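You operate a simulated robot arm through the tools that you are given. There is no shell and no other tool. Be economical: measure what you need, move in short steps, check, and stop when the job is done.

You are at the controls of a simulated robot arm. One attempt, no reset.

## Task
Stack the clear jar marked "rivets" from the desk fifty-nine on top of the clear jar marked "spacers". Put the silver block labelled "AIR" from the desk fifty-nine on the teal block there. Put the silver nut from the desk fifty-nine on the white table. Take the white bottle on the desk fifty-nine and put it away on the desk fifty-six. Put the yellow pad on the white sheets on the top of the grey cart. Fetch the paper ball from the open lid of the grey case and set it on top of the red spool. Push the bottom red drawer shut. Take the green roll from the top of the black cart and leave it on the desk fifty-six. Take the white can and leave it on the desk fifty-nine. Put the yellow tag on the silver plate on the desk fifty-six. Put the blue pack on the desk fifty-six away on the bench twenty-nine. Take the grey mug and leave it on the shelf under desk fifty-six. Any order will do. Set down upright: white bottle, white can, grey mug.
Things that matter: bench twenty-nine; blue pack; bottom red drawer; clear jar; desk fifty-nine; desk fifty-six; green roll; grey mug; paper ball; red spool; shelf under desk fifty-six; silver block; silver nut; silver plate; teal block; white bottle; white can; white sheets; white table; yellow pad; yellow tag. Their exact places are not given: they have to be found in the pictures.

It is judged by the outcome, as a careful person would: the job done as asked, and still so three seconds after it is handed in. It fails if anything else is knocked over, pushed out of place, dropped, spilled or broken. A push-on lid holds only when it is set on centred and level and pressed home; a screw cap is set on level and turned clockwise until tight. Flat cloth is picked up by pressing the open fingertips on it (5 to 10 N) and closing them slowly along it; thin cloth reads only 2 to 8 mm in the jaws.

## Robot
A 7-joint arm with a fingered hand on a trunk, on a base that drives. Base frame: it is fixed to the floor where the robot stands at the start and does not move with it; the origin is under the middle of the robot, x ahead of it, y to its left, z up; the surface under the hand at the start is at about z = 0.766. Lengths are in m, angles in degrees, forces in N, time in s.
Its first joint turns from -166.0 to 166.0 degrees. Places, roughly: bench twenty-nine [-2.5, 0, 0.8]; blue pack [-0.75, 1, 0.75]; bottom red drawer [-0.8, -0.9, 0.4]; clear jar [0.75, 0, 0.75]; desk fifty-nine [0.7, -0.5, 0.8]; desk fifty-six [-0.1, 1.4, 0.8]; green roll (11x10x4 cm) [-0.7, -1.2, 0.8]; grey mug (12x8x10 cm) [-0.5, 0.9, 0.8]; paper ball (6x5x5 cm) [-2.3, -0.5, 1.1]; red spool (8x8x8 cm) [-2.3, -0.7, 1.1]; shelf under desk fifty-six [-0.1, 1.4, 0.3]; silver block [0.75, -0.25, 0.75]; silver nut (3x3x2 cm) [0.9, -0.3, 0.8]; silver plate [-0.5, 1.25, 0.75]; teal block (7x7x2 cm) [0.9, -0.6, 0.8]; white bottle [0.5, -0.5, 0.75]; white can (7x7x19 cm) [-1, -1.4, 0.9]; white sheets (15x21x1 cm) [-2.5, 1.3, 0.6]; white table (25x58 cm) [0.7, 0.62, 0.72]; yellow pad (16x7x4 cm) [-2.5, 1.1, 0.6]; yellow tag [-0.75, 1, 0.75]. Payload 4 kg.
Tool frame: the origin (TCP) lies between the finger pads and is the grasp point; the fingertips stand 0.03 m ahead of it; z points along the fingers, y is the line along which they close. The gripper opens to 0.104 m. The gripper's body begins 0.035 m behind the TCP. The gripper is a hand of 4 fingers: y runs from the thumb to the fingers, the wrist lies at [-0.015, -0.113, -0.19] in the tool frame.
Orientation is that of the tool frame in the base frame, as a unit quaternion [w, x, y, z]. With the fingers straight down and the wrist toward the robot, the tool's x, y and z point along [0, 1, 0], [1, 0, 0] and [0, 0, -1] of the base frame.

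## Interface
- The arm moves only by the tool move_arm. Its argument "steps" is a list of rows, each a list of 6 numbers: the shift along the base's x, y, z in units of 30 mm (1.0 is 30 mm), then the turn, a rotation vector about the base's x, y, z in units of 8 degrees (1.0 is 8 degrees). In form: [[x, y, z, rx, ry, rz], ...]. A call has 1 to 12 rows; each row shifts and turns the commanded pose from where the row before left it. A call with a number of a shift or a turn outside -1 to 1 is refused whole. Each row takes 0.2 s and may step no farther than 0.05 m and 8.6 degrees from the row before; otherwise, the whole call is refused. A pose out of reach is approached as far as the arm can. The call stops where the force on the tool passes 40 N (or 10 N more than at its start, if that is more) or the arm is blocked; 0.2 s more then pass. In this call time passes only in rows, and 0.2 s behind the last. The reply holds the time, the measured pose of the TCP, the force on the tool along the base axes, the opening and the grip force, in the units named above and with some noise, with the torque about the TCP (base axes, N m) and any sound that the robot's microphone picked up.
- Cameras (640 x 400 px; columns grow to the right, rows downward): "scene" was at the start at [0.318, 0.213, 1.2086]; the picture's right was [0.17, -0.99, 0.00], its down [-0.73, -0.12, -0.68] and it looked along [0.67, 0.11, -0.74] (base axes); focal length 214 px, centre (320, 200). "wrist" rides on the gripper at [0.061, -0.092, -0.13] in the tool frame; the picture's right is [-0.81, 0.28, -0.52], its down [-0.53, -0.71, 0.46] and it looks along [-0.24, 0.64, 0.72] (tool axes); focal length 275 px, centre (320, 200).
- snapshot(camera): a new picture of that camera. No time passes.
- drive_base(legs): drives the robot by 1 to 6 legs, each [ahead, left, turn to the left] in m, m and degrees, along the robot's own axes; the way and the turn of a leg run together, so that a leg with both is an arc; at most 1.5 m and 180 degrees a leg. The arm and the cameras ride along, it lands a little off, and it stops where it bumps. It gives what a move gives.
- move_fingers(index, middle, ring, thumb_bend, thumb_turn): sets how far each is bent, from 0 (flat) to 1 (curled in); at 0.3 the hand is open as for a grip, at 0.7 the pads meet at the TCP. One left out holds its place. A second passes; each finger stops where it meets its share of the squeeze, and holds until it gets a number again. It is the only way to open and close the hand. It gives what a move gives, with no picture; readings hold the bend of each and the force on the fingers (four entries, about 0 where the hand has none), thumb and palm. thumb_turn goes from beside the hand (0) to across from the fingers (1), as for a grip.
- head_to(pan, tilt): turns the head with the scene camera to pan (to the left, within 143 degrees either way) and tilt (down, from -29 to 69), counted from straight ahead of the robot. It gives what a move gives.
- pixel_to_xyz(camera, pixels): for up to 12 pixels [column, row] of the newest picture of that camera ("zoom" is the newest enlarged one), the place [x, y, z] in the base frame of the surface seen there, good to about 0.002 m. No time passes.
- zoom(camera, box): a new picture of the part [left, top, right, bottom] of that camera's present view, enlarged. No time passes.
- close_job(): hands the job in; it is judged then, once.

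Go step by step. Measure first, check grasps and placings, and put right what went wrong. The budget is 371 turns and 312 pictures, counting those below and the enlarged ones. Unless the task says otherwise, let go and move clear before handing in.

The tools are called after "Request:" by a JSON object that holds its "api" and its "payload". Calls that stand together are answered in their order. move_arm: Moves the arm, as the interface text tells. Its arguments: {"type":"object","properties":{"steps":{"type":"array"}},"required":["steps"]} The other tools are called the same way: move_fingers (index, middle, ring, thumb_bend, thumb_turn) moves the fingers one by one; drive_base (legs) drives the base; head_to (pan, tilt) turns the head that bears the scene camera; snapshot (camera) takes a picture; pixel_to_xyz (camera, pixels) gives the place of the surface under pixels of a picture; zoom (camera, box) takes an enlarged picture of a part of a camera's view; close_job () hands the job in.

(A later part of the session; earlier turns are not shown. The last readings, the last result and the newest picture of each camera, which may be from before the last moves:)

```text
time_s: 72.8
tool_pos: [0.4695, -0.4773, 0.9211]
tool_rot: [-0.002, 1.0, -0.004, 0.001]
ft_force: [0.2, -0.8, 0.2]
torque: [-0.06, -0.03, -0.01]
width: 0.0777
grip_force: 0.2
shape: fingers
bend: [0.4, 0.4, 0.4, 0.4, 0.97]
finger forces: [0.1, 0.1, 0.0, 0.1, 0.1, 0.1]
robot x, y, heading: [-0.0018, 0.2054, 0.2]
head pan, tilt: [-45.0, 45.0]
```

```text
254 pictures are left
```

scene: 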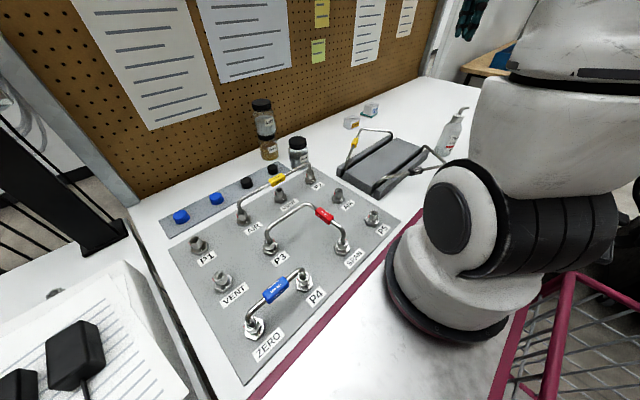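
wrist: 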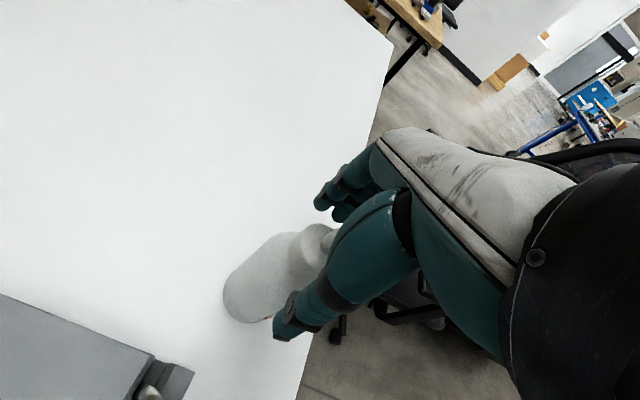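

No contact. 4 mm lower, then close on the cap.

Request:
{"api": "move_arm", "payload": {"steps": [[0, 0, -0.15, 0, 0, 0]]}}

Request:
{"api": "move_fingers", "payload": {"index": 0.7, "middle": 0.7, "ring": 0.7, "thumb_bend": 0.7}}

Request:
{"api": "snapshot", "payload": {"camera": "wrist"}}

```text
time_s: 73.2
tool_pos: [0.4701, -0.477, 0.9153]
tool_rot: [-0.001, 1.0, -0.004, -0.001]
ft_force: [0.0, 0.1, -0.4]
torque: [0.0, 0.01, -0.02]
width: 0.0777
grip_force: 0.2
shape: fingers
bend: [0.4, 0.4, 0.4, 0.4, 0.97]
finger forces: [0.0, 0.0, 0.1, 0.0, 0.0, 0.0]
robot x, y, heading: [-0.0013, 0.2039, -0.1]
head pan, tilt: [-45.0, 45.0]
```

```text
time_s: 74.2
tool_pos: [0.4696, -0.4784, 0.9169]
tool_rot: [-0.001, 1.0, -0.004, -0.001]
ft_force: [-0.7, -0.6, -0.2]
torque: [0.0, 0.02, -0.01]
width: 0.0277
grip_force: 11.0
shape: fingers
bend: [0.62, 0.64, 0.7, 0.59, 0.96]
finger forces: [5.3, 6.4, 0.0, 0.0, 10.6, 0.0]
robot x, y, heading: [-0.0031, 0.2047, 0.1]
head pan, tilt: [-45.0, 45.0]
```

```text
253 pictures are left
```

wrist: 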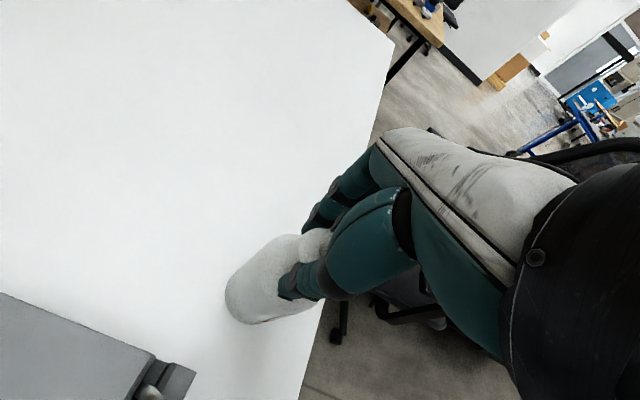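

Cap gripped with 11 N (28 mm). I lift slowly and check.

Request:
{"api": "move_arm", "payload": {"steps": [[0, 0, 0.2, 0, 0, 0], [0, 0, 0.3, 0, 0, 0], [0, 0, 0.4, 0, 0, 0], [0, 0, 0.5, 0, 0, 0]]}}

Request:
{"api": "snapshot", "payload": {"camera": "wrist"}}

```text
time_s: 75.2
tool_pos: [0.4712, -0.4769, 0.9573]
tool_rot: [-0.001, 1.0, -0.004, -0.001]
ft_force: [0.5, -0.2, -3.0]
torque: [0.01, -0.02, 0.0]
width: 0.0274
grip_force: 11.0
shape: fingers
bend: [0.62, 0.64, 0.7, 0.59, 0.96]
finger forces: [5.5, 5.8, 0.0, 0.0, 10.4, 0.0]
robot x, y, heading: [-0.0015, 0.2011, 0.3]
head pan, tilt: [-45.0, 45.0]
```

```text
252 pictures are left
```

wrist: 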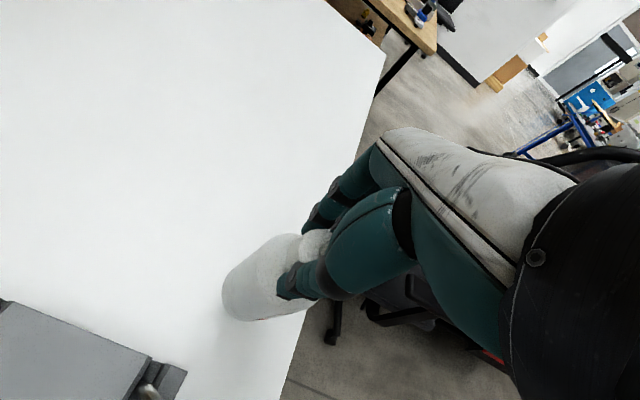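

Held firmly (3 N). I raise to z≈1.12 and meanwhile look at desk fifty-six on the left for a free spot.

Request:
{"api": "move_arm", "payload": {"steps": [[0, 0, 0.7, 0, 0, 0], [0, 0, 0.8, 0, 0, 0], [0, 0, 0.8, 0, 0, 0], [0, 0, 0.8, 0, 0, 0], [0, 0, 0.8, 0, 0, 0], [0, 0, 0.8, 0, 0, 0], [0, 0, 0.8, 0, 0, 0]]}}

Request:
{"api": "head_to", "payload": {"pan": 80, "tilt": 48}}

Request:
{"api": "snapshot", "payload": {"camera": "scene"}}

Request:
{"api": "pixel_to_xyz", "payload": {"camera": "scene", "pixels": [[320, 300], [320, 200], [500, 300], [400, 250], [200, 250], [100, 250], [450, 200], [550, 250], [250, 350], [400, 150]]}}

```text
time_s: 76.8
tool_pos: [0.4708, -0.4771, 1.1219]
tool_rot: [0.0, 1.0, -0.003, -0.001]
ft_force: [0.4, -0.5, -3.9]
torque: [0.06, 0.02, 0.0]
width: 0.0277
grip_force: 10.6
shape: fingers
bend: [0.62, 0.64, 0.7, 0.59, 0.96]
finger forces: [5.6, 5.7, 0.1, 0.0, 10.6, 0.0]
robot x, y, heading: [-0.0014, 0.2041, -0.0]
head pan, tilt: [-45.0, 45.0]
```

```text
time_s: 78.9
tool_pos: [0.4714, -0.4775, 1.1216]
tool_rot: [-0.001, 1.0, -0.003, 0.0]
ft_force: [-1.2, -0.1, -3.0]
torque: [0.01, -0.01, -0.02]
width: 0.0277
grip_force: 10.5
shape: fingers
bend: [0.62, 0.64, 0.7, 0.59, 0.96]
finger forces: [5.4, 5.7, 0.1, 0.0, 10.4, 0.1]
robot x, y, heading: [-0.0034, 0.2047, 0.3]
head pan, tilt: [80.0, 48.0]
```

```text
251 pictures are left
```

scene: 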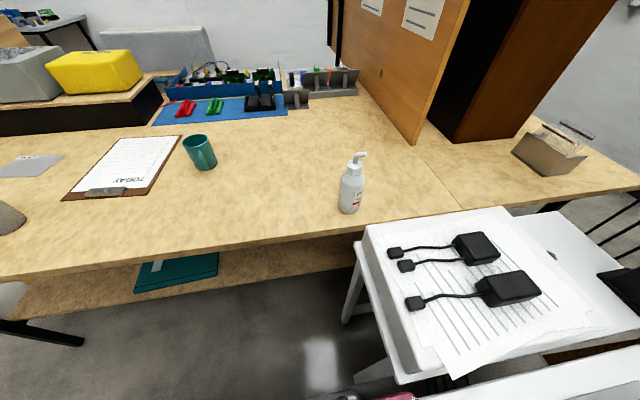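

```text
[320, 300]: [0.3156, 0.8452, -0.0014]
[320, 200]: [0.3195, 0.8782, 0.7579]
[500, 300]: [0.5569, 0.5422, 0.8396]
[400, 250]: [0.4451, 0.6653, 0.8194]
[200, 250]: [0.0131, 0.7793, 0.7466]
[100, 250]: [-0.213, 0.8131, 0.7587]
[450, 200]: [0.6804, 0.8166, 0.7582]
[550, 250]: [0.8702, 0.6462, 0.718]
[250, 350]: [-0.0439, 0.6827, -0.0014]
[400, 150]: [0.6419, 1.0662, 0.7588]
```

Free spot on desk fifty-six: (0.175,0.96), z=0.758. I swing the bottle along an arc at z 1.12 to there.

Request:
{"api": "move_arm", "payload": {"steps": [[0.617, 0.77, 0, 0, 0, 0.337], [0.617, 0.77, 0, 0, 0, 0.337], [0.617, 0.77, 0, 0, 0, 0.337], [0.617, 0.77, 0, 0, 0, 0.337], [0.617, 0.77, 0, 0, 0, 0.337], [0.617, 0.77, 0, 0, 0, 0.337], [0.617, 0.77, 0, 0, 0, 0.337], [0.617, 0.77, 0, 0, 0, 0.337], [0.617, 0.77, 0, 0, 0, 0.337], [0.617, 0.77, 0, 0, 0, 0.337], [0.617, 0.77, 0, 0, 0, 0.337], [0.617, 0.77, 0, 0, 0, 0.337]]}}

Request:
{"api": "move_arm", "payload": {"steps": [[0.289, 0.917, 0, 0, 0, 0.337], [0.289, 0.917, 0, 0, 0, 0.337], [0.289, 0.917, 0, 0, 0, 0.337], [0.289, 0.917, 0, 0, 0, 0.337], [0.289, 0.917, 0, 0, 0, 0.337], [0.289, 0.917, 0, 0, 0, 0.337], [0.289, 0.917, 0, 0, 0, 0.337], [0.289, 0.917, 0, 0, 0, 0.337], [0.289, 0.917, 0, 0, 0, 0.337], [0.289, 0.917, 0, 0, 0, 0.337], [0.289, 0.917, 0, 0, 0, 0.337], [0.289, 0.917, 0, 0, 0, 0.337]]}}

Request:
{"api": "move_arm", "payload": {"steps": [[-0.125, 0.956, 0, 0, 0, 0.337], [-0.125, 0.956, 0, 0, 0, 0.337], [-0.125, 0.956, 0, 0, 0, 0.337], [-0.125, 0.956, 0, 0, 0, 0.337], [-0.125, 0.956, 0, 0, 0, 0.337], [-0.125, 0.956, 0, 0, 0, 0.337], [-0.125, 0.956, 0, 0, 0, 0.337], [-0.125, 0.956, 0, 0, 0, 0.337], [-0.125, 0.956, 0, 0, 0, 0.337], [-0.125, 0.956, 0, 0, 0, 0.337], [-0.125, 0.956, 0, 0, 0, 0.337], [-0.125, 0.956, 0, 0, 0, 0.337]]}}

Request:
{"api": "snapshot", "payload": {"camera": "wrist"}}

```text
time_s: 81.5
tool_pos: [0.6933, -0.2001, 1.1229]
tool_rot: [-0.001, 0.961, 0.277, 0.0]
ft_force: [0.1, -1.0, -3.3]
torque: [0.01, -0.01, -0.05]
width: 0.0271
grip_force: 10.9
shape: fingers
bend: [0.62, 0.65, 0.7, 0.59, 0.96]
finger forces: [5.7, 5.7, 0.1, 0.0, 10.3, 0.0]
robot x, y, heading: [-0.0006, 0.2028, -0.2]
head pan, tilt: [80.0, 48.0]
```

```text
time_s: 84.1
tool_pos: [0.7983, 0.1296, 1.1235]
tool_rot: [-0.001, 0.846, 0.532, -0.001]
ft_force: [0.3, 0.1, -1.8]
torque: [-0.01, -0.01, -0.01]
width: 0.0274
grip_force: 10.9
shape: fingers
bend: [0.62, 0.65, 0.7, 0.59, 0.96]
finger forces: [5.6, 5.7, 0.0, 0.1, 10.2, 0.1]
robot x, y, heading: [-0.0036, 0.2037, 0.1]
head pan, tilt: [80.0, 48.0]
```

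```text
time_s: 86.7
tool_pos: [0.7515, 0.4754, 1.1223]
tool_rot: [0.001, 0.663, 0.748, -0.001]
ft_force: [0.0, 0.1, -3.8]
torque: [-0.01, -0.06, -0.02]
width: 0.0275
grip_force: 11.3
shape: fingers
bend: [0.62, 0.65, 0.7, 0.59, 0.96]
finger forces: [5.6, 5.7, 0.0, 0.1, 10.2, 0.1]
robot x, y, heading: [-0.0007, 0.2065, 0.3]
head pan, tilt: [80.0, 48.0]
```

```text
250 pictures are left
```

wrist: 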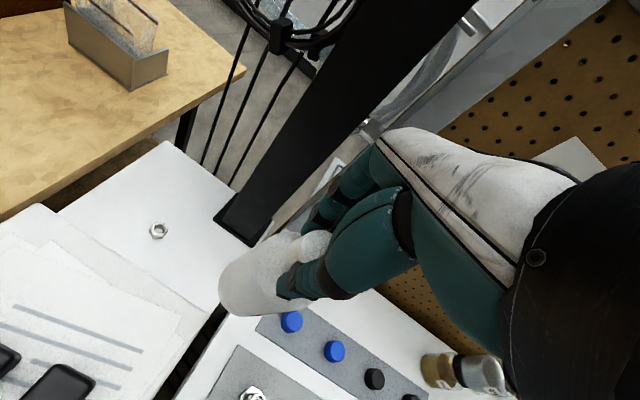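

The bottle still hangs straight. I continue over the white table toward desk fifty-six.

Request:
{"api": "move_arm", "payload": {"steps": [[-0.517, 0.811, 0, 0, 0, 0.337], [-0.517, 0.811, 0, 0, 0, 0.337], [-0.517, 0.811, 0, 0, 0, 0.337], [-0.517, 0.811, 0, 0, 0, 0.337], [-0.517, 0.811, 0, 0, 0, 0.337], [-0.517, 0.811, 0, 0, 0, 0.337], [-0.517, 0.811, 0, 0, 0, 0.337], [-0.517, 0.811, 0, 0, 0, 0.337], [-0.517, 0.811, 0, 0, 0, 0.337], [-0.517, 0.811, 0, 0, 0, 0.337], [-0.517, 0.811, 0, 0, 0, 0.337], [-0.517, 0.811, 0, 0, 0, 0.337]]}}

Request:
{"api": "move_arm", "payload": {"steps": [[-0.931, 0.462, 0, 0, 0, 0.337], [-0.931, 0.462, 0, 0, 0, 0.337], [-0.931, 0.462, 0, 0, 0, 0.337], [-0.931, 0.462, 0, 0, 0, 0.337], [-0.931, 0.462, 0, 0, 0, 0.337], [-0.931, 0.462, 0, 0, 0, 0.337], [-0.931, 0.462, 0, 0, 0, 0.337], [-0.931, 0.462, 0, 0, 0, 0.337], [-0.931, 0.462, 0, 0, 0, 0.337], [-0.931, 0.462, 0, 0, 0, 0.337], [-0.931, 0.462, 0, 0, 0, 0.337], [-0.931, 0.462, 0, 0, 0, 0.337]]}}

Request:
{"api": "move_arm", "payload": {"steps": [[-0.931, 0.462, 0, 0, 0, 0.337], [-0.931, 0.462, 0, 0, 0, 0.337], [0, 0, -0.8, 0, 0, 0], [0, 0, -0.8, 0, 0, 0], [0, 0, -0.8, 0, 0, 0], [0, 0, -0.8, 0, 0, 0], [0, 0, -0.8, 0, 0, 0], [0, 0, -0.8, 0, 0, 0]]}}

Request:
{"api": "snapshot", "payload": {"camera": "scene"}}

Request:
{"api": "snapshot", "payload": {"camera": "wrist"}}

```text
time_s: 89.3
tool_pos: [0.5667, 0.7661, 1.1236]
tool_rot: [0.0, 0.427, 0.904, -0.001]
ft_force: [0.2, -0.4, -3.2]
torque: [0.04, 0.04, 0.02]
width: 0.0275
grip_force: 11.1
shape: fingers
bend: [0.62, 0.65, 0.7, 0.59, 0.96]
finger forces: [5.7, 5.5, 0.1, 0.0, 10.3, 0.0]
robot x, y, heading: [-0.0007, 0.2046, 0.3]
head pan, tilt: [80.0, 48.0]
```

```text
time_s: 92.0
tool_pos: [0.3309, 0.9078, 1.2507]
tool_rot: [-0.004, 0.22, 0.972, 0.079]
ft_force: [2.8, -1.0, -1.1]
torque: [0.17, -0.15, 0.05]
width: 0.0275
grip_force: 11.3
shape: fingers
bend: [0.62, 0.65, 0.7, 0.59, 0.96]
finger forces: [5.1, 7.4, 0.1, 0.1, 10.3, 0.0]
robot x, y, heading: [-0.0047, 0.2045, 0.2]
head pan, tilt: [80.0, 48.0]
stopped in row 12: the arm was blocked; the commanded pose is now the measured one
```

```text
time_s: 94.0
tool_pos: [0.2786, 0.9329, 1.1545]
tool_rot: [-0.012, 0.176, 0.978, 0.106]
ft_force: [0.7, -0.9, -3.9]
torque: [-0.07, 0.0, 0.01]
width: 0.0205
grip_force: 8.2
shape: fingers
bend: [0.66, 0.65, 0.7, 0.61, 0.95]
finger forces: [3.0, 5.7, 0.0, 0.1, 7.6, 0.0]
robot x, y, heading: [-0.0022, 0.2055, 0.2]
head pan, tilt: [80.0, 48.0]
stopped in row 8: the arm was blocked; the commanded pose is now the measured one
```

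```text
249 pictures are left
```

scene: 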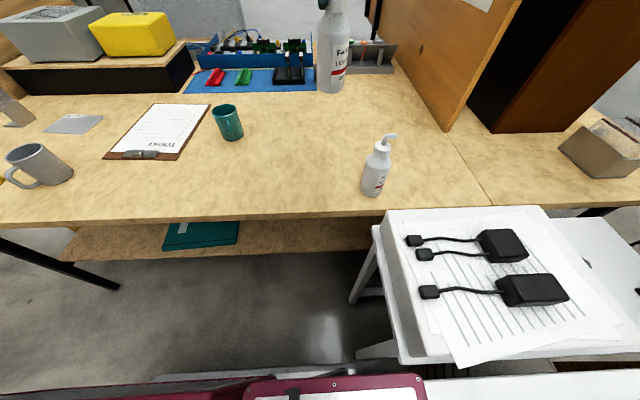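

```text
248 pictures are left
```

wrist: 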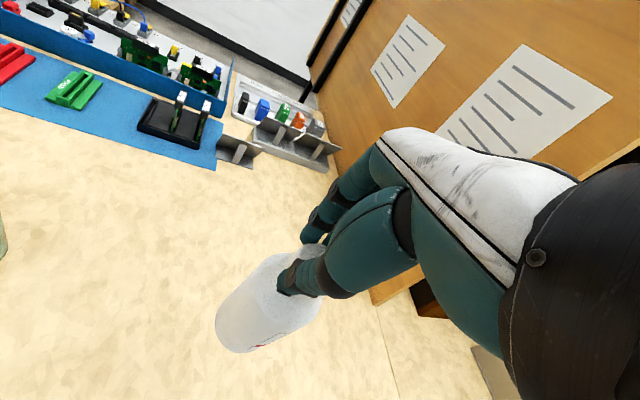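

The arm got blocked near its left end (tilted ~12°) and the grip reading changed. I zoom on the held bottle before doing anything.

Request:
{"api": "zoom", "payload": {"camera": "scene", "box": [280, 0, 400, 100]}}

Request:
{"api": "pixel_to_xyz", "payload": {"camera": "scene", "pixels": [[331, 90], [331, 50], [333, 20], [375, 190], [378, 145], [300, 180], [370, 120]]}}

```text
4.00 times, centred on (340, 50) of scene
```

zoom: 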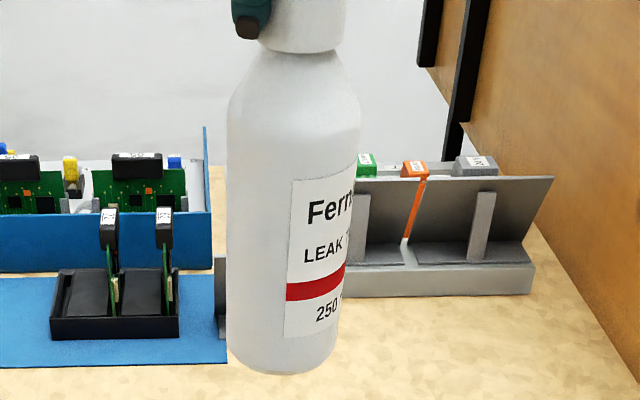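

```text
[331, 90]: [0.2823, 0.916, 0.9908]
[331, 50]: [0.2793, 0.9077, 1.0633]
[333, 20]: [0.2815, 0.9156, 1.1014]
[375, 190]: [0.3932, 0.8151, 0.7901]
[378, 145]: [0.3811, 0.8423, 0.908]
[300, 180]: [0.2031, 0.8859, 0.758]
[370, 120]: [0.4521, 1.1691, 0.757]
```

The bottle hangs upright (bottom z≈0.985 at (0.28,0.943)). The spot below, (0.28,0.94), is free; bottle two is 0.14 m away. I lower straight down.

Request:
{"api": "move_arm", "payload": {"steps": [[0, 0, -0.8, 0, 0, 0], [0, 0, -0.8, 0, 0, 0], [0, 0, -0.8, 0, 0, 0], [0, 0, -0.8, 0, 0, 0], [0, 0, -0.8, 0, 0, 0]]}}

Request:
{"api": "snapshot", "payload": {"camera": "scene"}}

```text
time_s: 95.4
tool_pos: [0.3059, 0.9326, 1.1016]
tool_rot: [-0.019, 0.191, 0.97, 0.146]
ft_force: [0.3, 0.0, -3.8]
torque: [-0.09, 0.03, 0.04]
width: 0.0207
grip_force: 8.7
shape: fingers
bend: [0.66, 0.65, 0.7, 0.61, 0.95]
finger forces: [2.8, 5.9, 0.0, 0.0, 8.1, 0.0]
robot x, y, heading: [-0.001, 0.204, 0.5]
head pan, tilt: [80.0, 48.0]
stopped in row 5: the arm was blocked; the commanded pose is now the measured one
```

```text
246 pictures are left
```

scene: 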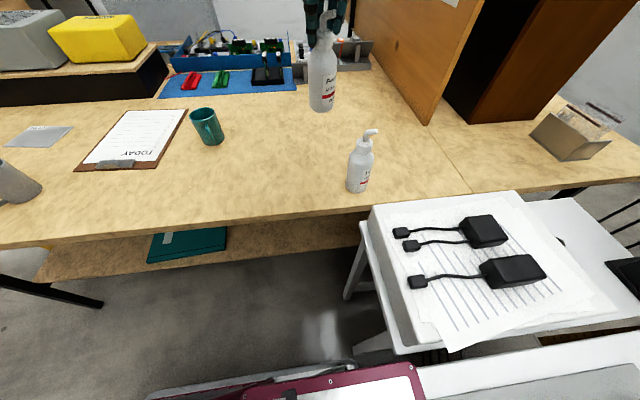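

The left end is limited by the arm itself. I go back to +x while straightening the hand; a free place at about (0.53,0.92) on desk fifty-six is well in reach.

Request:
{"api": "move_arm", "payload": {"steps": [[0.933, -0.05, 0.1, -0.2625, 0, -0.19], [0.933, -0.05, 0.1, -0.2625, 0, -0.19], [0.933, -0.05, 0.1, -0.2625, 0, -0.19], [0.933, -0.05, 0.1, -0.2625, 0, -0.19], [0.933, -0.05, 0.1, -0.2625, 0, -0.19], [0.933, -0.05, 0.1, -0.2625, 0, -0.19], [0.933, -0.05, 0.1, -0.2625, 0, -0.19], [0.933, -0.05, 0.1, -0.2625, 0, -0.19]]}}

Request:
{"api": "snapshot", "payload": {"camera": "scene"}}

Request:
{"api": "snapshot", "payload": {"camera": "wrist"}}

```text
time_s: 97.2
tool_pos: [0.499, 0.8975, 1.2674]
tool_rot: [0.017, 0.281, 0.955, 0.096]
ft_force: [0.7, -0.7, -2.5]
torque: [-0.06, 0.03, -0.03]
width: 0.0202
grip_force: 7.9
shape: fingers
bend: [0.66, 0.65, 0.7, 0.61, 0.96]
finger forces: [2.9, 5.8, 0.0, 0.0, 7.9, 0.0]
robot x, y, heading: [-0.0037, 0.2044, 0.1]
head pan, tilt: [80.0, 48.0]
stopped in row 8: the arm was blocked; the commanded pose is now the measured one
```

```text
245 pictures are left
```

scene: 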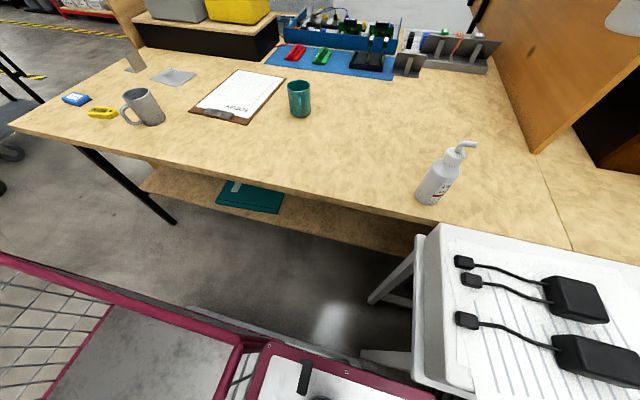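

```text
244 pictures are left
```

wrist: 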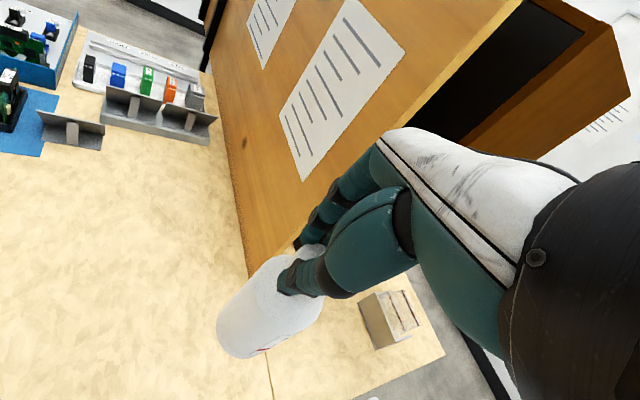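

The arm is being forced off (z 1.27 instead of 1.12). I return to the earlier good pose near (0.567,0.766,1.12), which was reached cleanly.

Request:
{"api": "move_arm", "payload": {"steps": [[0.378, -0.73, -0.8, -0.19, 0.135, -0.367], [0.378, -0.73, -0.8, -0.19, 0.135, -0.367], [0.378, -0.73, -0.8, -0.19, 0.135, -0.367], [0.378, -0.73, -0.8, -0.19, 0.135, -0.367], [0.378, -0.73, -0.8, -0.19, 0.135, -0.367], [0.378, -0.73, -0.8, -0.19, 0.135, -0.367]]}}

Request:
{"api": "snapshot", "payload": {"camera": "scene"}}

Request:
{"api": "snapshot", "payload": {"camera": "wrist"}}

```text
time_s: 98.6
tool_pos: [0.5624, 0.7722, 1.1076]
tool_rot: [-0.002, 0.424, 0.906, -0.008]
ft_force: [-0.3, -0.5, -2.9]
torque: [-0.01, -0.02, -0.03]
width: 0.0195
grip_force: 7.9
shape: fingers
bend: [0.67, 0.65, 0.7, 0.62, 0.95]
finger forces: [2.2, 5.8, 0.0, 0.0, 7.3, 0.0]
robot x, y, heading: [-0.0034, 0.2032, 0.2]
head pan, tilt: [80.0, 48.0]
```

```text
243 pictures are left
```

scene: 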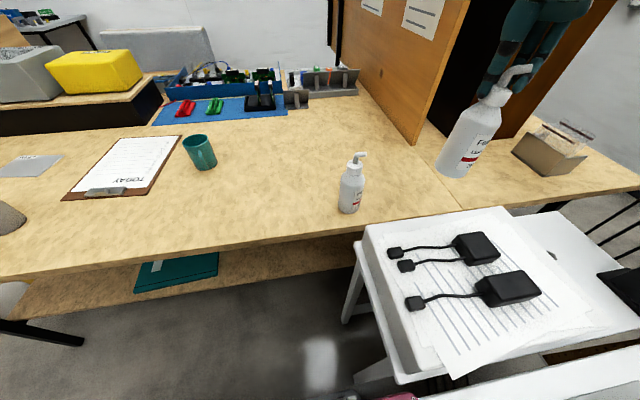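

```text
242 pictures are left
```

wrist: 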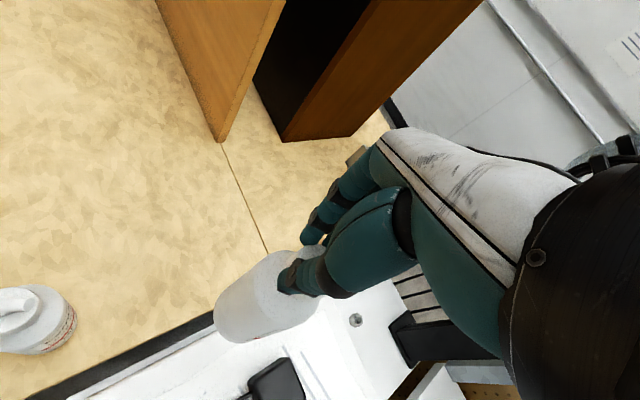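

Clean pose again. I check the held bottle's bottom and the desk below at (0.55,0.88).

Request:
{"api": "zoom", "payload": {"camera": "scene", "box": [400, 50, 560, 200]}}

Request:
{"api": "pixel_to_xyz", "payload": {"camera": "scene", "pixels": [[452, 172], [470, 150], [485, 115], [440, 165], [467, 176], [500, 98], [410, 200], [425, 180], [400, 160], [420, 135], [352, 205]]}}

```text
2.67 times, centred on (480, 125) of scene
```

zoom: 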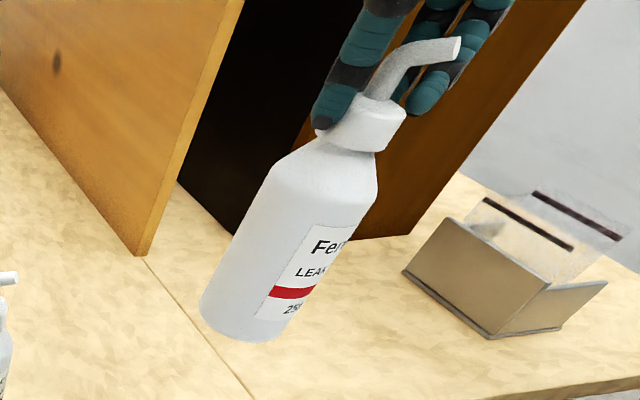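

```text
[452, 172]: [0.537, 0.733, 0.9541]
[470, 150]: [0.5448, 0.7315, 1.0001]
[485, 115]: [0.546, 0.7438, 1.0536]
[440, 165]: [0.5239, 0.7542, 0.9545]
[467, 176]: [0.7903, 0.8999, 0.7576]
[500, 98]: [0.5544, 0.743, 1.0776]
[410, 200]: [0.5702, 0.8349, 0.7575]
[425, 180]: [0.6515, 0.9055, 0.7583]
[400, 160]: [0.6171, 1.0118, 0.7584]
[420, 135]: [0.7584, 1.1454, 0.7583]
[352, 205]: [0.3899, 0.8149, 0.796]
```

Request:
{"api": "move_arm", "payload": {"steps": [[0, 0.9, 0, 0, 0, 0], [0, 0.9, 0, 0, 0, 0], [0, 0.9, 0, 0, 0, 0], [0, 0.8, 0, 0, 0, 0], [0, 0, -0.8, 0, 0, 0], [0, 0, -0.8, 0, 0, 0], [0, 0, -0.8, 0, 0, 0], [0, 0, -0.8, 0, 0, 0]]}}

Request:
{"api": "snapshot", "payload": {"camera": "scene"}}

Request:
{"api": "snapshot", "payload": {"camera": "wrist"}}

```text
time_s: 100.6
tool_pos: [0.5955, 0.8635, 1.0196]
tool_rot: [-0.003, 0.444, 0.896, -0.004]
ft_force: [-0.9, 0.5, 0.9]
torque: [-0.03, -0.02, -0.01]
width: 0.0019
grip_force: 0.0
shape: fingers
bend: [0.7, 0.7, 0.7, 0.7, 0.97]
finger forces: [0.1, 0.1, 0.0, 0.0, 0.0, 0.1]
robot x, y, heading: [-0.0027, 0.2045, 0.0]
head pan, tilt: [80.0, 48.0]
stopped in row 8: the arm was blocked; the commanded pose is now the measured one
```

```text
240 pictures are left
```

scene: 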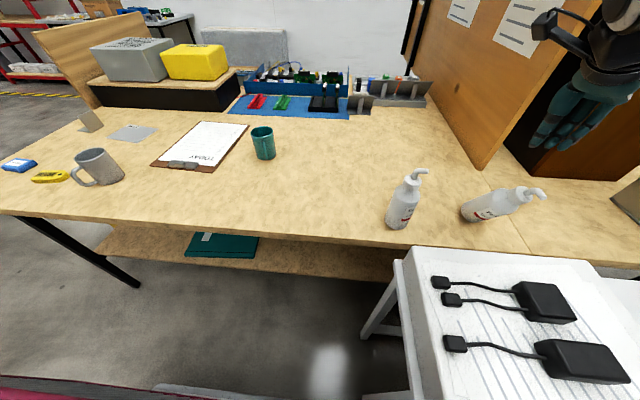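

```text
239 pictures are left
```

wrist: 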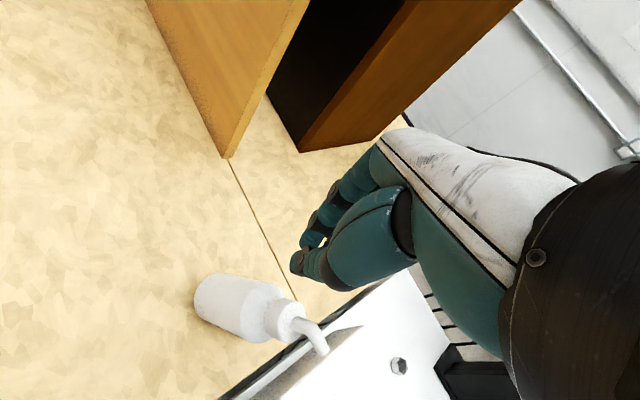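

The bottle slipped and lies on desk fifty-six (490,205); the arm was rubbing against the head when reaching far left (the view shifted each time). I'll avoid left-side reaches: bring the arm to the front, turn the robot to face desk fifty-six, and set the bottle upright.

Request:
{"api": "move_arm", "payload": {"steps": [[0.2, -0.9, 0.6, 0, 0, -0.4], [0.3, -0.9, 0.6, 0, 0, -0.4], [0.4, -0.9, 0.4, 0, 0, -0.4], [0.4, -1, 0.3, 0, 0, -0.4], [0.4, -1, 0.3, 0, 0, -0.4], [0.4, -1, 0.3, 0, 0, -0.4], [0.4, -1, 0.2, 0, 0, -0.4], [0.4, -1, 0.2, 0, 0, -0.4], [0.4, -1, 0.2, 0, 0, -0.4], [0.4, -1, 0.2, 0, 0, -0.4], [0.4, -1, 0.2, 0, 0, -0.4], [0.4, -1, 0.2, 0, 0, -0.4]]}}

Request:
{"api": "zoom", "payload": {"camera": "scene", "box": [300, 120, 560, 300]}}

Request:
{"api": "pixel_to_xyz", "payload": {"camera": "scene", "pixels": [[410, 195], [440, 190], [455, 185], [425, 193], [470, 175], [400, 207], [420, 210], [340, 200]]}}

```text
time_s: 103.2
tool_pos: [0.7224, 0.5155, 1.1269]
tool_rot: [-0.003, 0.709, 0.705, -0.004]
ft_force: [-0.1, 1.0, 0.3]
torque: [-0.04, 0.04, 0.0]
width: 0.0011
grip_force: 0.0
shape: fingers
bend: [0.7, 0.7, 0.7, 0.7, 0.97]
finger forces: [0.0, 0.0, 0.0, 0.1, 0.0, 0.0]
robot x, y, heading: [-0.0017, 0.2052, 0.3]
head pan, tilt: [80.0, 48.0]
```

```text
2.22 times, centred on (430, 210) of scene
```

zoom: 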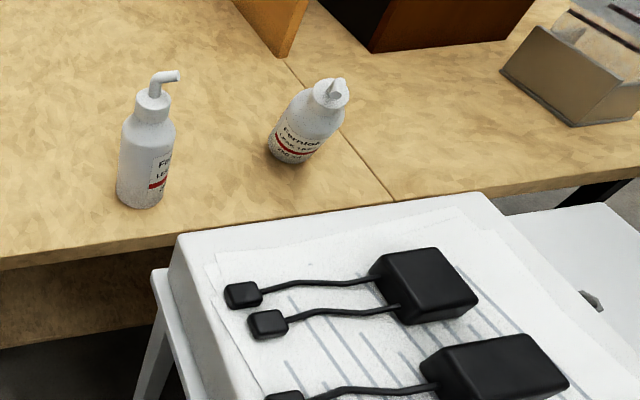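

```text
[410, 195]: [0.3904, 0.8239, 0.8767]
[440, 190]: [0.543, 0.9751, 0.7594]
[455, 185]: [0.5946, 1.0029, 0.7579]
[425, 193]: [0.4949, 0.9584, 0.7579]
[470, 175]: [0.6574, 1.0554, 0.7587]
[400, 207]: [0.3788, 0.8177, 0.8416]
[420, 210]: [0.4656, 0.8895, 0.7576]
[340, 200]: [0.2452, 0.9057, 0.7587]
```

Request:
{"api": "snapshot", "payload": {"camera": "scene"}}

Request:
{"api": "zoom", "payload": {"camera": "scene", "box": [380, 130, 500, 220]}}

Request:
{"api": "pixel_to_xyz", "payload": {"camera": "zoom", "pixels": [[240, 150], [330, 150], [300, 200], [280, 230], [370, 90], [390, 65], [220, 200], [350, 170], [260, 120]]}}

```text
237 pictures are left
```

scene: 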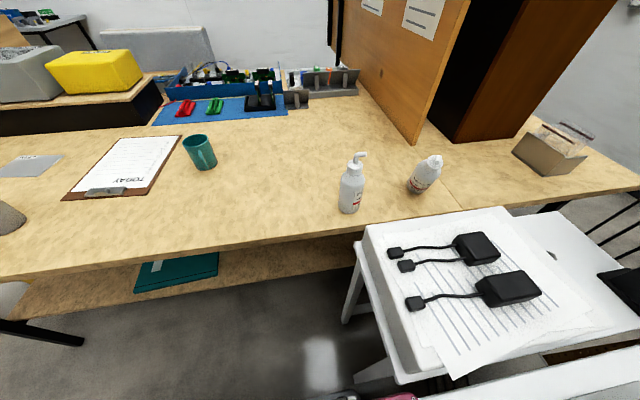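

```text
4.44 times, centred on (440, 175) of scene
```

zoom: 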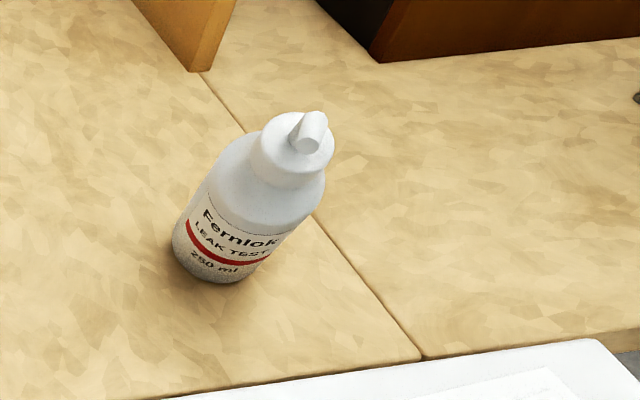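

```text
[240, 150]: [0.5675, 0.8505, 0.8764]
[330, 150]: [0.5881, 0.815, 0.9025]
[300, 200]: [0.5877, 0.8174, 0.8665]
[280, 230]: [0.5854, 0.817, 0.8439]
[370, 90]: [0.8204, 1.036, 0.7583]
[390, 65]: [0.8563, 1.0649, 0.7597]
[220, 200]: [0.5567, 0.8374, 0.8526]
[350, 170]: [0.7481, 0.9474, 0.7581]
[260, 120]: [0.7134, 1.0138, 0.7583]
```

Request:
{"api": "pixel_to_xyz", "payload": {"camera": "zoom", "pixels": [[212, 275], [240, 278], [185, 260], [225, 265], [265, 255], [290, 175], [275, 150], [320, 185], [310, 140], [215, 165], [200, 200], [178, 240]]}}

Request:
{"api": "snapshot", "payload": {"camera": "wrist"}}

```text
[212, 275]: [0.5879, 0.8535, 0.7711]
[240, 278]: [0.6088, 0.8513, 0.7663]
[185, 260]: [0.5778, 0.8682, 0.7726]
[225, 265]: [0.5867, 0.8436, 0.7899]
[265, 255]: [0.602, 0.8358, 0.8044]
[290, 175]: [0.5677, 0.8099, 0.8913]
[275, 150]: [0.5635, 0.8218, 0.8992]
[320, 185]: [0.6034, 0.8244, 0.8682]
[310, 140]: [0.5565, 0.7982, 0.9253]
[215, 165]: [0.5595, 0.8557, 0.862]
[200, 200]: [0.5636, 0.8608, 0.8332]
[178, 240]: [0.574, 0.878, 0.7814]
```

```text
235 pictures are left
```

wrist: 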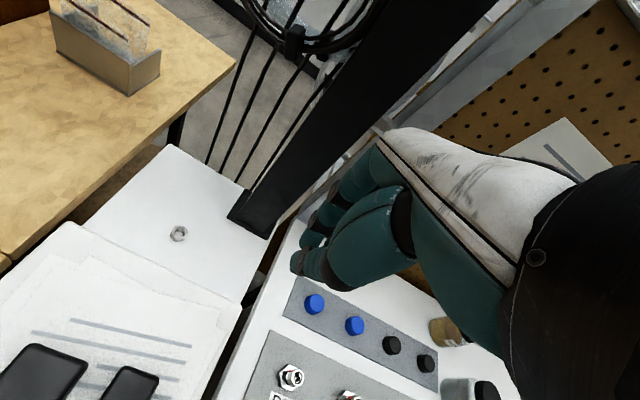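

The bottle seems still to be rocking. I let a second pass and look again.

Request:
{"api": "head_to", "payload": {"pan": 70, "tilt": 48}}

Request:
{"api": "zoom", "payload": {"camera": "scene", "box": [300, 100, 460, 220]}}

```text
time_s: 103.9
tool_pos: [0.7225, 0.5155, 1.1273]
tool_rot: [-0.004, 0.71, 0.704, -0.003]
ft_force: [-0.1, 0.2, 0.7]
torque: [0.03, -0.01, 0.0]
width: 0.0011
grip_force: 0.0
shape: fingers
bend: [0.7, 0.7, 0.7, 0.7, 0.97]
finger forces: [0.0, 0.0, 0.0, 0.0, 0.1, 0.0]
robot x, y, heading: [-0.006, 0.2027, 0.2]
head pan, tilt: [70.0, 48.0]
```

```text
3.33 times, centred on (380, 160) of scene
```

zoom: 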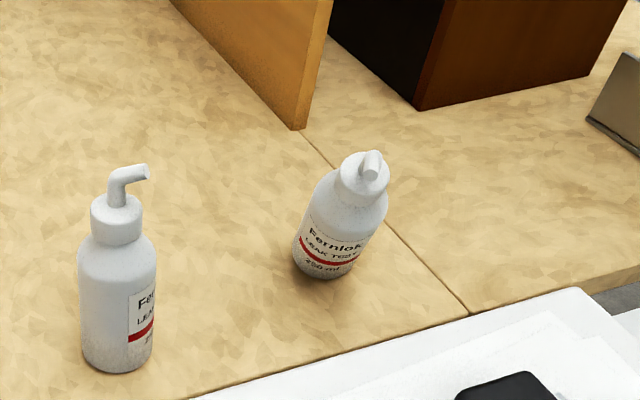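

Request:
{"api": "move_fingers", "payload": {"index": 0.5, "middle": 0.5, "ring": 0.5, "thumb_bend": 0.5}}

Request:
{"api": "move_fingers", "payload": {"index": 0.3, "middle": 0.3, "ring": 0.3, "thumb_bend": 0.3}}

Request:
{"api": "zoom", "payload": {"camera": "scene", "box": [300, 100, 460, 220]}}

Request:
{"api": "pixel_to_xyz", "payload": {"camera": "zoom", "pixels": [[365, 165], [350, 190], [335, 250], [320, 275], [390, 200], [305, 230], [360, 255]]}}

```text
time_s: 104.9
tool_pos: [0.723, 0.5152, 1.1282]
tool_rot: [-0.004, 0.709, 0.705, -0.003]
ft_force: [-0.1, 0.6, 0.1]
torque: [-0.02, -0.01, 0.01]
width: 0.0519
grip_force: 0.1
shape: fingers
bend: [0.5, 0.5, 0.5, 0.5, 0.97]
finger forces: [0.0, 0.0, 0.1, 0.0, 0.0, 0.1]
robot x, y, heading: [-0.0032, 0.2036, 0.4]
head pan, tilt: [70.0, 48.0]
```

```text
time_s: 105.9
tool_pos: [0.7226, 0.5158, 1.1272]
tool_rot: [-0.005, 0.709, 0.705, -0.003]
ft_force: [-0.2, -0.7, -0.2]
torque: [0.02, 0.0, 0.02]
width: 0.1028
grip_force: 0.1
shape: fingers
bend: [0.3, 0.3, 0.3, 0.3, 0.97]
finger forces: [0.1, 0.0, 0.0, 0.0, 0.0, 0.0]
robot x, y, heading: [-0.0067, 0.2056, 0.1]
head pan, tilt: [70.0, 48.0]
```

```text
3.33 times, centred on (380, 160) of scene
```

zoom: 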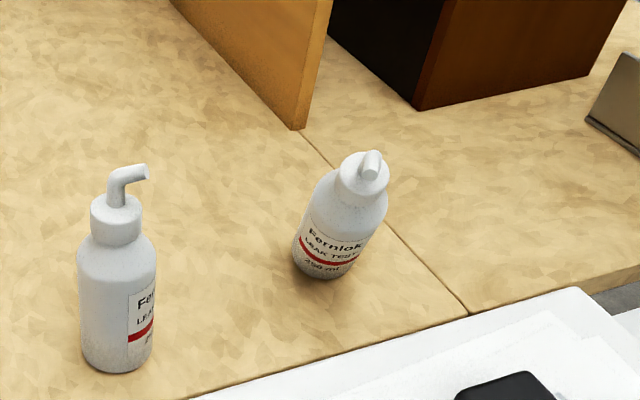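

```text
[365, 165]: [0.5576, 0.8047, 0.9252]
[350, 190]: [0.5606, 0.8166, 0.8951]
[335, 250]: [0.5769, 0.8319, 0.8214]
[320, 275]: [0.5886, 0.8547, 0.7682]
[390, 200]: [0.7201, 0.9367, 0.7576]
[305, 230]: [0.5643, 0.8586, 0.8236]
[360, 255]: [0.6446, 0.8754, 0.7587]
```

The bottle rests leaning, base near (0.59,0.86), cap near (0.56,0.82,0.90). I bring the arm to the middle, back up and turn the robot left to face desk fifty-six.

Request:
{"api": "move_arm", "payload": {"steps": [[-0.2, -1, 0, 0, 0, 0], [-0.2, -1, 0, 0, 0, 0], [-0.2, -1, 0, 0, 0, 0], [-0.2, -1, 0, 0, 0, 0], [-0.2, -1, 0, 0, 0, 0], [-0.2, -1, 0, 0, 0, 0], [-0.2, -1, 0, 0, 0, 0], [-0.2, -1, 0, 0, 0, 0], [-0.2, -1, 0, 0, 0, 0], [-0.2, -1, 0, 0, 0, 0]]}}

Request:
{"api": "drive_base", "payload": {"legs": [[-0.25, -0.15, 0], [0, 0, 90]]}}

Request:
{"api": "head_to", "payload": {"pan": -20, "tilt": 40}}

Request:
{"api": "snapshot", "payload": {"camera": "scene"}}

```text
time_s: 108.1
tool_pos: [0.661, 0.2169, 1.1271]
tool_rot: [-0.004, 0.709, 0.705, -0.003]
ft_force: [0.7, -0.3, 0.8]
torque: [0.0, 0.02, 0.0]
width: 0.1027
grip_force: 0.1
shape: fingers
bend: [0.3, 0.3, 0.3, 0.3, 0.97]
finger forces: [0.0, 0.0, 0.0, 0.1, 0.0, 0.0]
robot x, y, heading: [-0.0075, 0.2049, 0.3]
head pan, tilt: [70.0, 48.0]
```

```text
time_s: 114.0
tool_pos: [-0.2769, 0.7188, 1.1283]
tool_rot: [-0.001, -0.004, 1.0, -0.005]
ft_force: [0.1, -0.1, -0.1]
torque: [-0.01, -0.05, 0.03]
width: 0.1026
grip_force: 0.0
shape: fingers
bend: [0.3, 0.3, 0.3, 0.3, 0.97]
finger forces: [0.0, 0.0, 0.0, 0.0, 0.0, 0.0]
robot x, y, heading: [-0.2521, 0.0538, 90.8]
head pan, tilt: [70.0, 48.0]
```

```text
time_s: 115.6
tool_pos: [-0.2762, 0.7186, 1.1269]
tool_rot: [-0.001, -0.005, 1.0, -0.005]
ft_force: [-0.7, -0.2, -0.1]
torque: [0.01, -0.04, 0.04]
width: 0.1031
grip_force: 0.1
shape: fingers
bend: [0.3, 0.3, 0.3, 0.3, 0.97]
finger forces: [0.0, 0.1, 0.1, 0.0, 0.0, 0.1]
robot x, y, heading: [-0.2495, 0.0531, 90.8]
head pan, tilt: [-20.0, 40.0]
```

```text
232 pictures are left
```

scene: 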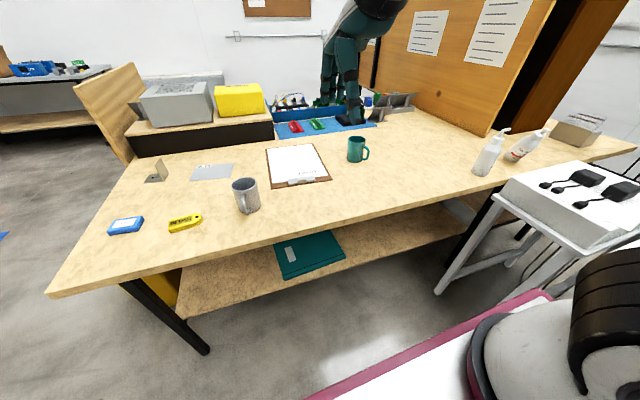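

Good view: blue pack (125,225), yellow tag (185,222), plate (212,171), mug (245,195), leaning bottle (525,145). I drive right 0.32 and ahead 0.1.

Request:
{"api": "drive_base", "payload": {"legs": [[0.1, -0.32, 0]]}}

Request:
{"api": "head_to", "payload": {"pan": -25, "tilt": 45}}

Request:
{"api": "snapshot", "payload": {"camera": "scene"}}

Request:
{"api": "zoom", "payload": {"camera": "scene", "box": [260, 80, 460, 220]}}

```text
time_s: 117.8
tool_pos: [0.043, 0.8256, 1.1274]
tool_rot: [-0.001, -0.004, 1.0, -0.005]
ft_force: [-0.2, 0.3, 0.1]
torque: [-0.02, 0.01, 0.0]
width: 0.1027
grip_force: 0.0
shape: fingers
bend: [0.3, 0.3, 0.3, 0.3, 0.97]
finger forces: [0.1, 0.1, 0.0, 0.0, 0.0, 0.0]
robot x, y, heading: [0.0643, 0.1563, 91.2]
head pan, tilt: [-20.0, 40.0]
```

```text
time_s: 118.5
tool_pos: [0.0428, 0.8253, 1.1285]
tool_rot: [0.0, -0.004, 1.0, -0.005]
ft_force: [0.4, -0.5, 0.3]
torque: [-0.04, -0.01, 0.0]
width: 0.103
grip_force: 0.0
shape: fingers
bend: [0.3, 0.3, 0.3, 0.3, 0.97]
finger forces: [0.0, 0.0, 0.0, 0.0, 0.0, 0.0]
robot x, y, heading: [0.0648, 0.1617, 91.1]
head pan, tilt: [-25.0, 45.0]
```

```text
231 pictures are left
```

scene: 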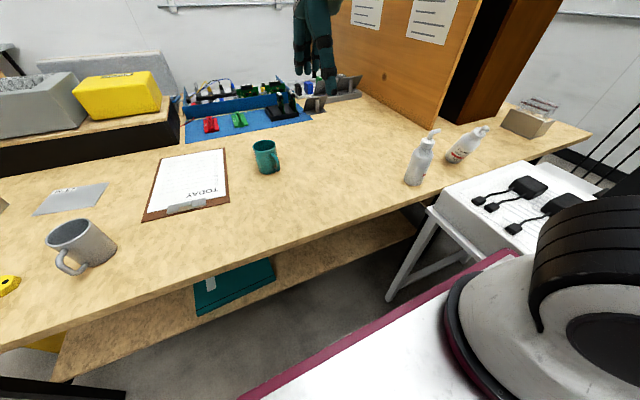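

```text
2.86 times, centred on (360, 150) of scene
```

zoom: 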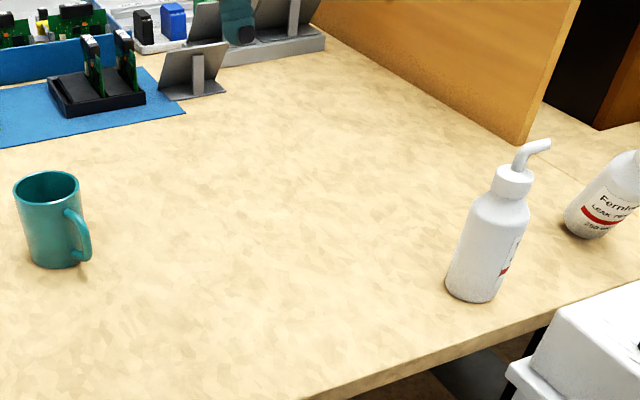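

I'll bracket the leaning bottle's cap with open fingers (closing axis along its lean, angle ≈59°) and push it upright. First hover above it.

Request:
{"api": "move_arm", "payload": {"steps": [[1, 0, 0, 0, 0, -0.217], [1, 0, 0, 0, 0, -0.217], [1, 0, 0, 0, 0, -0.217], [1, 0, 0, 0, 0, -0.217], [1, 0, 0, 0, 0, -0.217], [1, 0, 0, 0, 0, -0.217], [1, 0, 0, 0, 0, -0.217], [1, 0, 0, 0, 0, -0.217], [1, 0, 0, 0, 0, -0.217], [1, 0, 0, 0, 0, -0.217], [1, 0, 0, 0, 0, -0.217], [1, 0, 0, 0, 0, -0.217]]}}

Request:
{"api": "move_arm", "payload": {"steps": [[1, 0, 0, 0, 0, -0.217], [1, 0, 0, 0, 0, -0.217], [1, 0, 0, 0, 0, -0.217], [1, 0, 0, 0, 0, -0.217], [1, 0, 0, 0, 0, -0.217], [0.43, 0.1, 0, 0, 0, -0.217]]}}

Request:
{"api": "snapshot", "payload": {"camera": "wrist"}}

Request:
{"api": "snapshot", "payload": {"camera": "scene"}}

```text
time_s: 121.1
tool_pos: [0.403, 0.8259, 1.1277]
tool_rot: [-0.002, 0.178, 0.984, -0.005]
ft_force: [-0.4, 0.3, -1.0]
torque: [0.03, -0.02, 0.01]
width: 0.1028
grip_force: 0.0
shape: fingers
bend: [0.3, 0.3, 0.3, 0.3, 0.97]
finger forces: [0.0, 0.0, 0.1, 0.1, 0.0, 0.0]
robot x, y, heading: [0.0672, 0.1587, 90.8]
head pan, tilt: [-25.0, 45.0]
```

```text
time_s: 122.5
tool_pos: [0.5664, 0.8287, 1.1276]
tool_rot: [-0.002, 0.265, 0.964, -0.004]
ft_force: [-0.4, 1.4, 0.6]
torque: [0.0, 0.03, -0.04]
width: 0.1025
grip_force: 0.2
shape: fingers
bend: [0.3, 0.3, 0.3, 0.3, 0.97]
finger forces: [0.0, 0.1, 0.1, 0.1, 0.0, 0.1]
robot x, y, heading: [0.066, 0.1582, 91.4]
head pan, tilt: [-25.0, 45.0]
```

```text
229 pictures are left
```

wrist: 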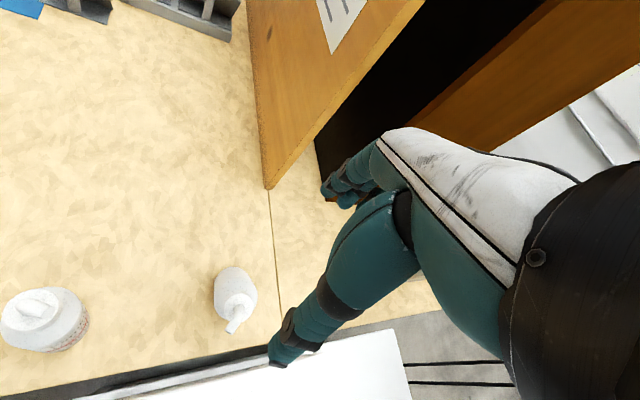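

```text
228 pictures are left
```

scene: 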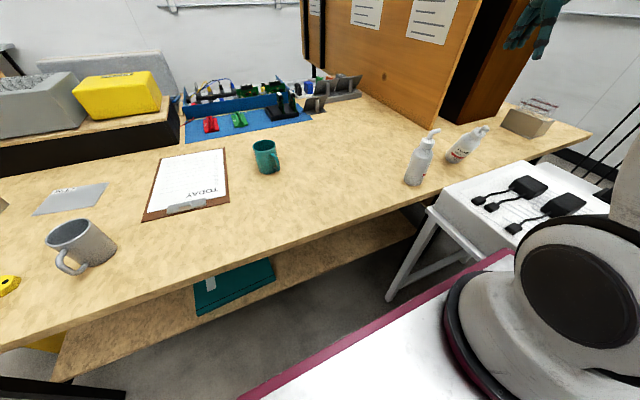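

Request:
{"api": "zoom", "payload": {"camera": "wrist", "box": [190, 250, 290, 350]}}

Request:
{"api": "pixel_to_xyz", "payload": {"camera": "wrist", "pixels": [[235, 305], [245, 310], [235, 322], [231, 331], [225, 310], [236, 290], [228, 272], [245, 275], [218, 285], [255, 295]]}}

```text
4.00 times, centred on (240, 300) of wrist
```

zoom: 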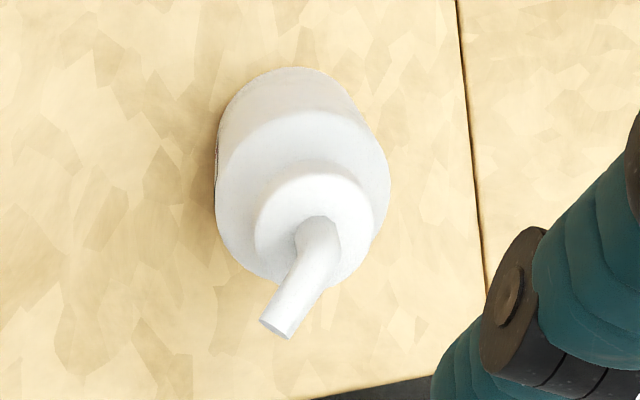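

```text
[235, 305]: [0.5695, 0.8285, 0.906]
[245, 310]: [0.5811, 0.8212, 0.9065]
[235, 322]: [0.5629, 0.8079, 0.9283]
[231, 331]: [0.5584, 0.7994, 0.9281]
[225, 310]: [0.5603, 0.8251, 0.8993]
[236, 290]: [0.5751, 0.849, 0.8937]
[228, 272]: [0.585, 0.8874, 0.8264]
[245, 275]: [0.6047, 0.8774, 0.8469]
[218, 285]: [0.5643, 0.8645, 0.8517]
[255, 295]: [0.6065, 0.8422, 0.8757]
```

The cap is centred ~(0.571,0.829,0.905), nozzle pointing along the lean. I'll grip the cap from the sides (closing axis perpendicular to the lean), so I turn the hand by -90°.

Request:
{"api": "move_arm", "payload": {"steps": [[0.01, 0, -0.25, 0, 0, -0.94], [0.01, 0, -0.25, 0, 0, -0.94], [0.01, 0, -0.25, 0, 0, -0.94], [0.01, 0, -0.25, 0, 0, -0.94], [0.01, 0, -0.25, 0, 0, -0.94], [0.01, 0, -0.25, 0, 0, -0.94], [0.01, 0, -0.25, 0, 0, -0.94], [0.01, 0, -0.25, 0, 0, -0.94], [0.01, 0, -0.25, 0, 0, -0.94], [0.01, 0, -0.25, 0, 0, -0.94], [0.01, 0, -0.25, 0, 0, -0.94], [0.01, 0, -0.25, 0, 0, -0.94]]}}

Request:
{"api": "snapshot", "payload": {"camera": "wrist"}}

Request:
{"api": "zoom", "payload": {"camera": "scene", "box": [380, 0, 580, 200]}}

```text
time_s: 125.1
tool_pos: [0.5699, 0.8284, 1.0374]
tool_rot: [-0.005, 0.871, 0.491, -0.002]
ft_force: [-0.2, -0.9, 0.1]
torque: [-0.03, 0.01, 0.0]
width: 0.1026
grip_force: 0.2
shape: fingers
bend: [0.3, 0.3, 0.3, 0.3, 0.97]
finger forces: [0.1, 0.1, 0.0, 0.0, 0.0, 0.0]
robot x, y, heading: [0.0687, 0.16, 90.9]
head pan, tilt: [-25.0, 45.0]
```

```text
226 pictures are left
```

wrist: 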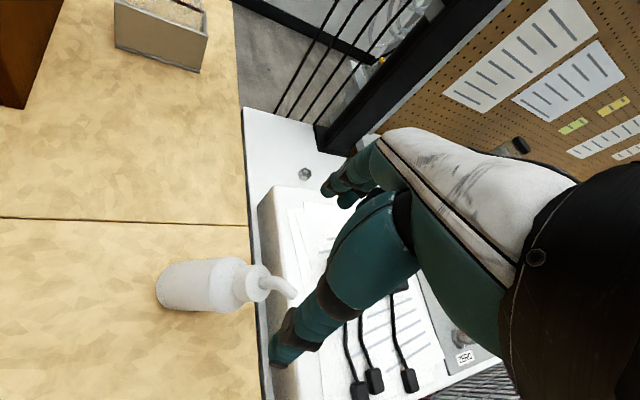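

```text
2.00 times, centred on (480, 100) of scene
```

zoom: 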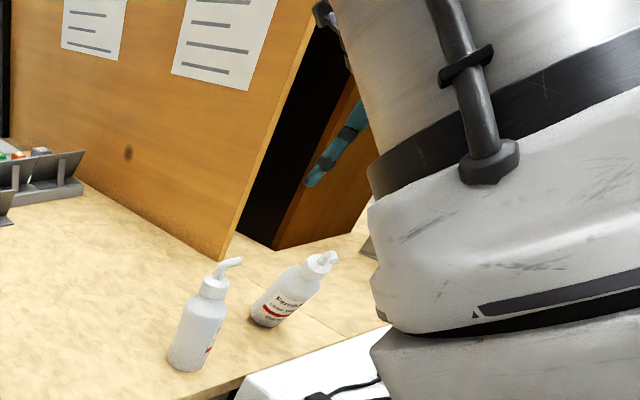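

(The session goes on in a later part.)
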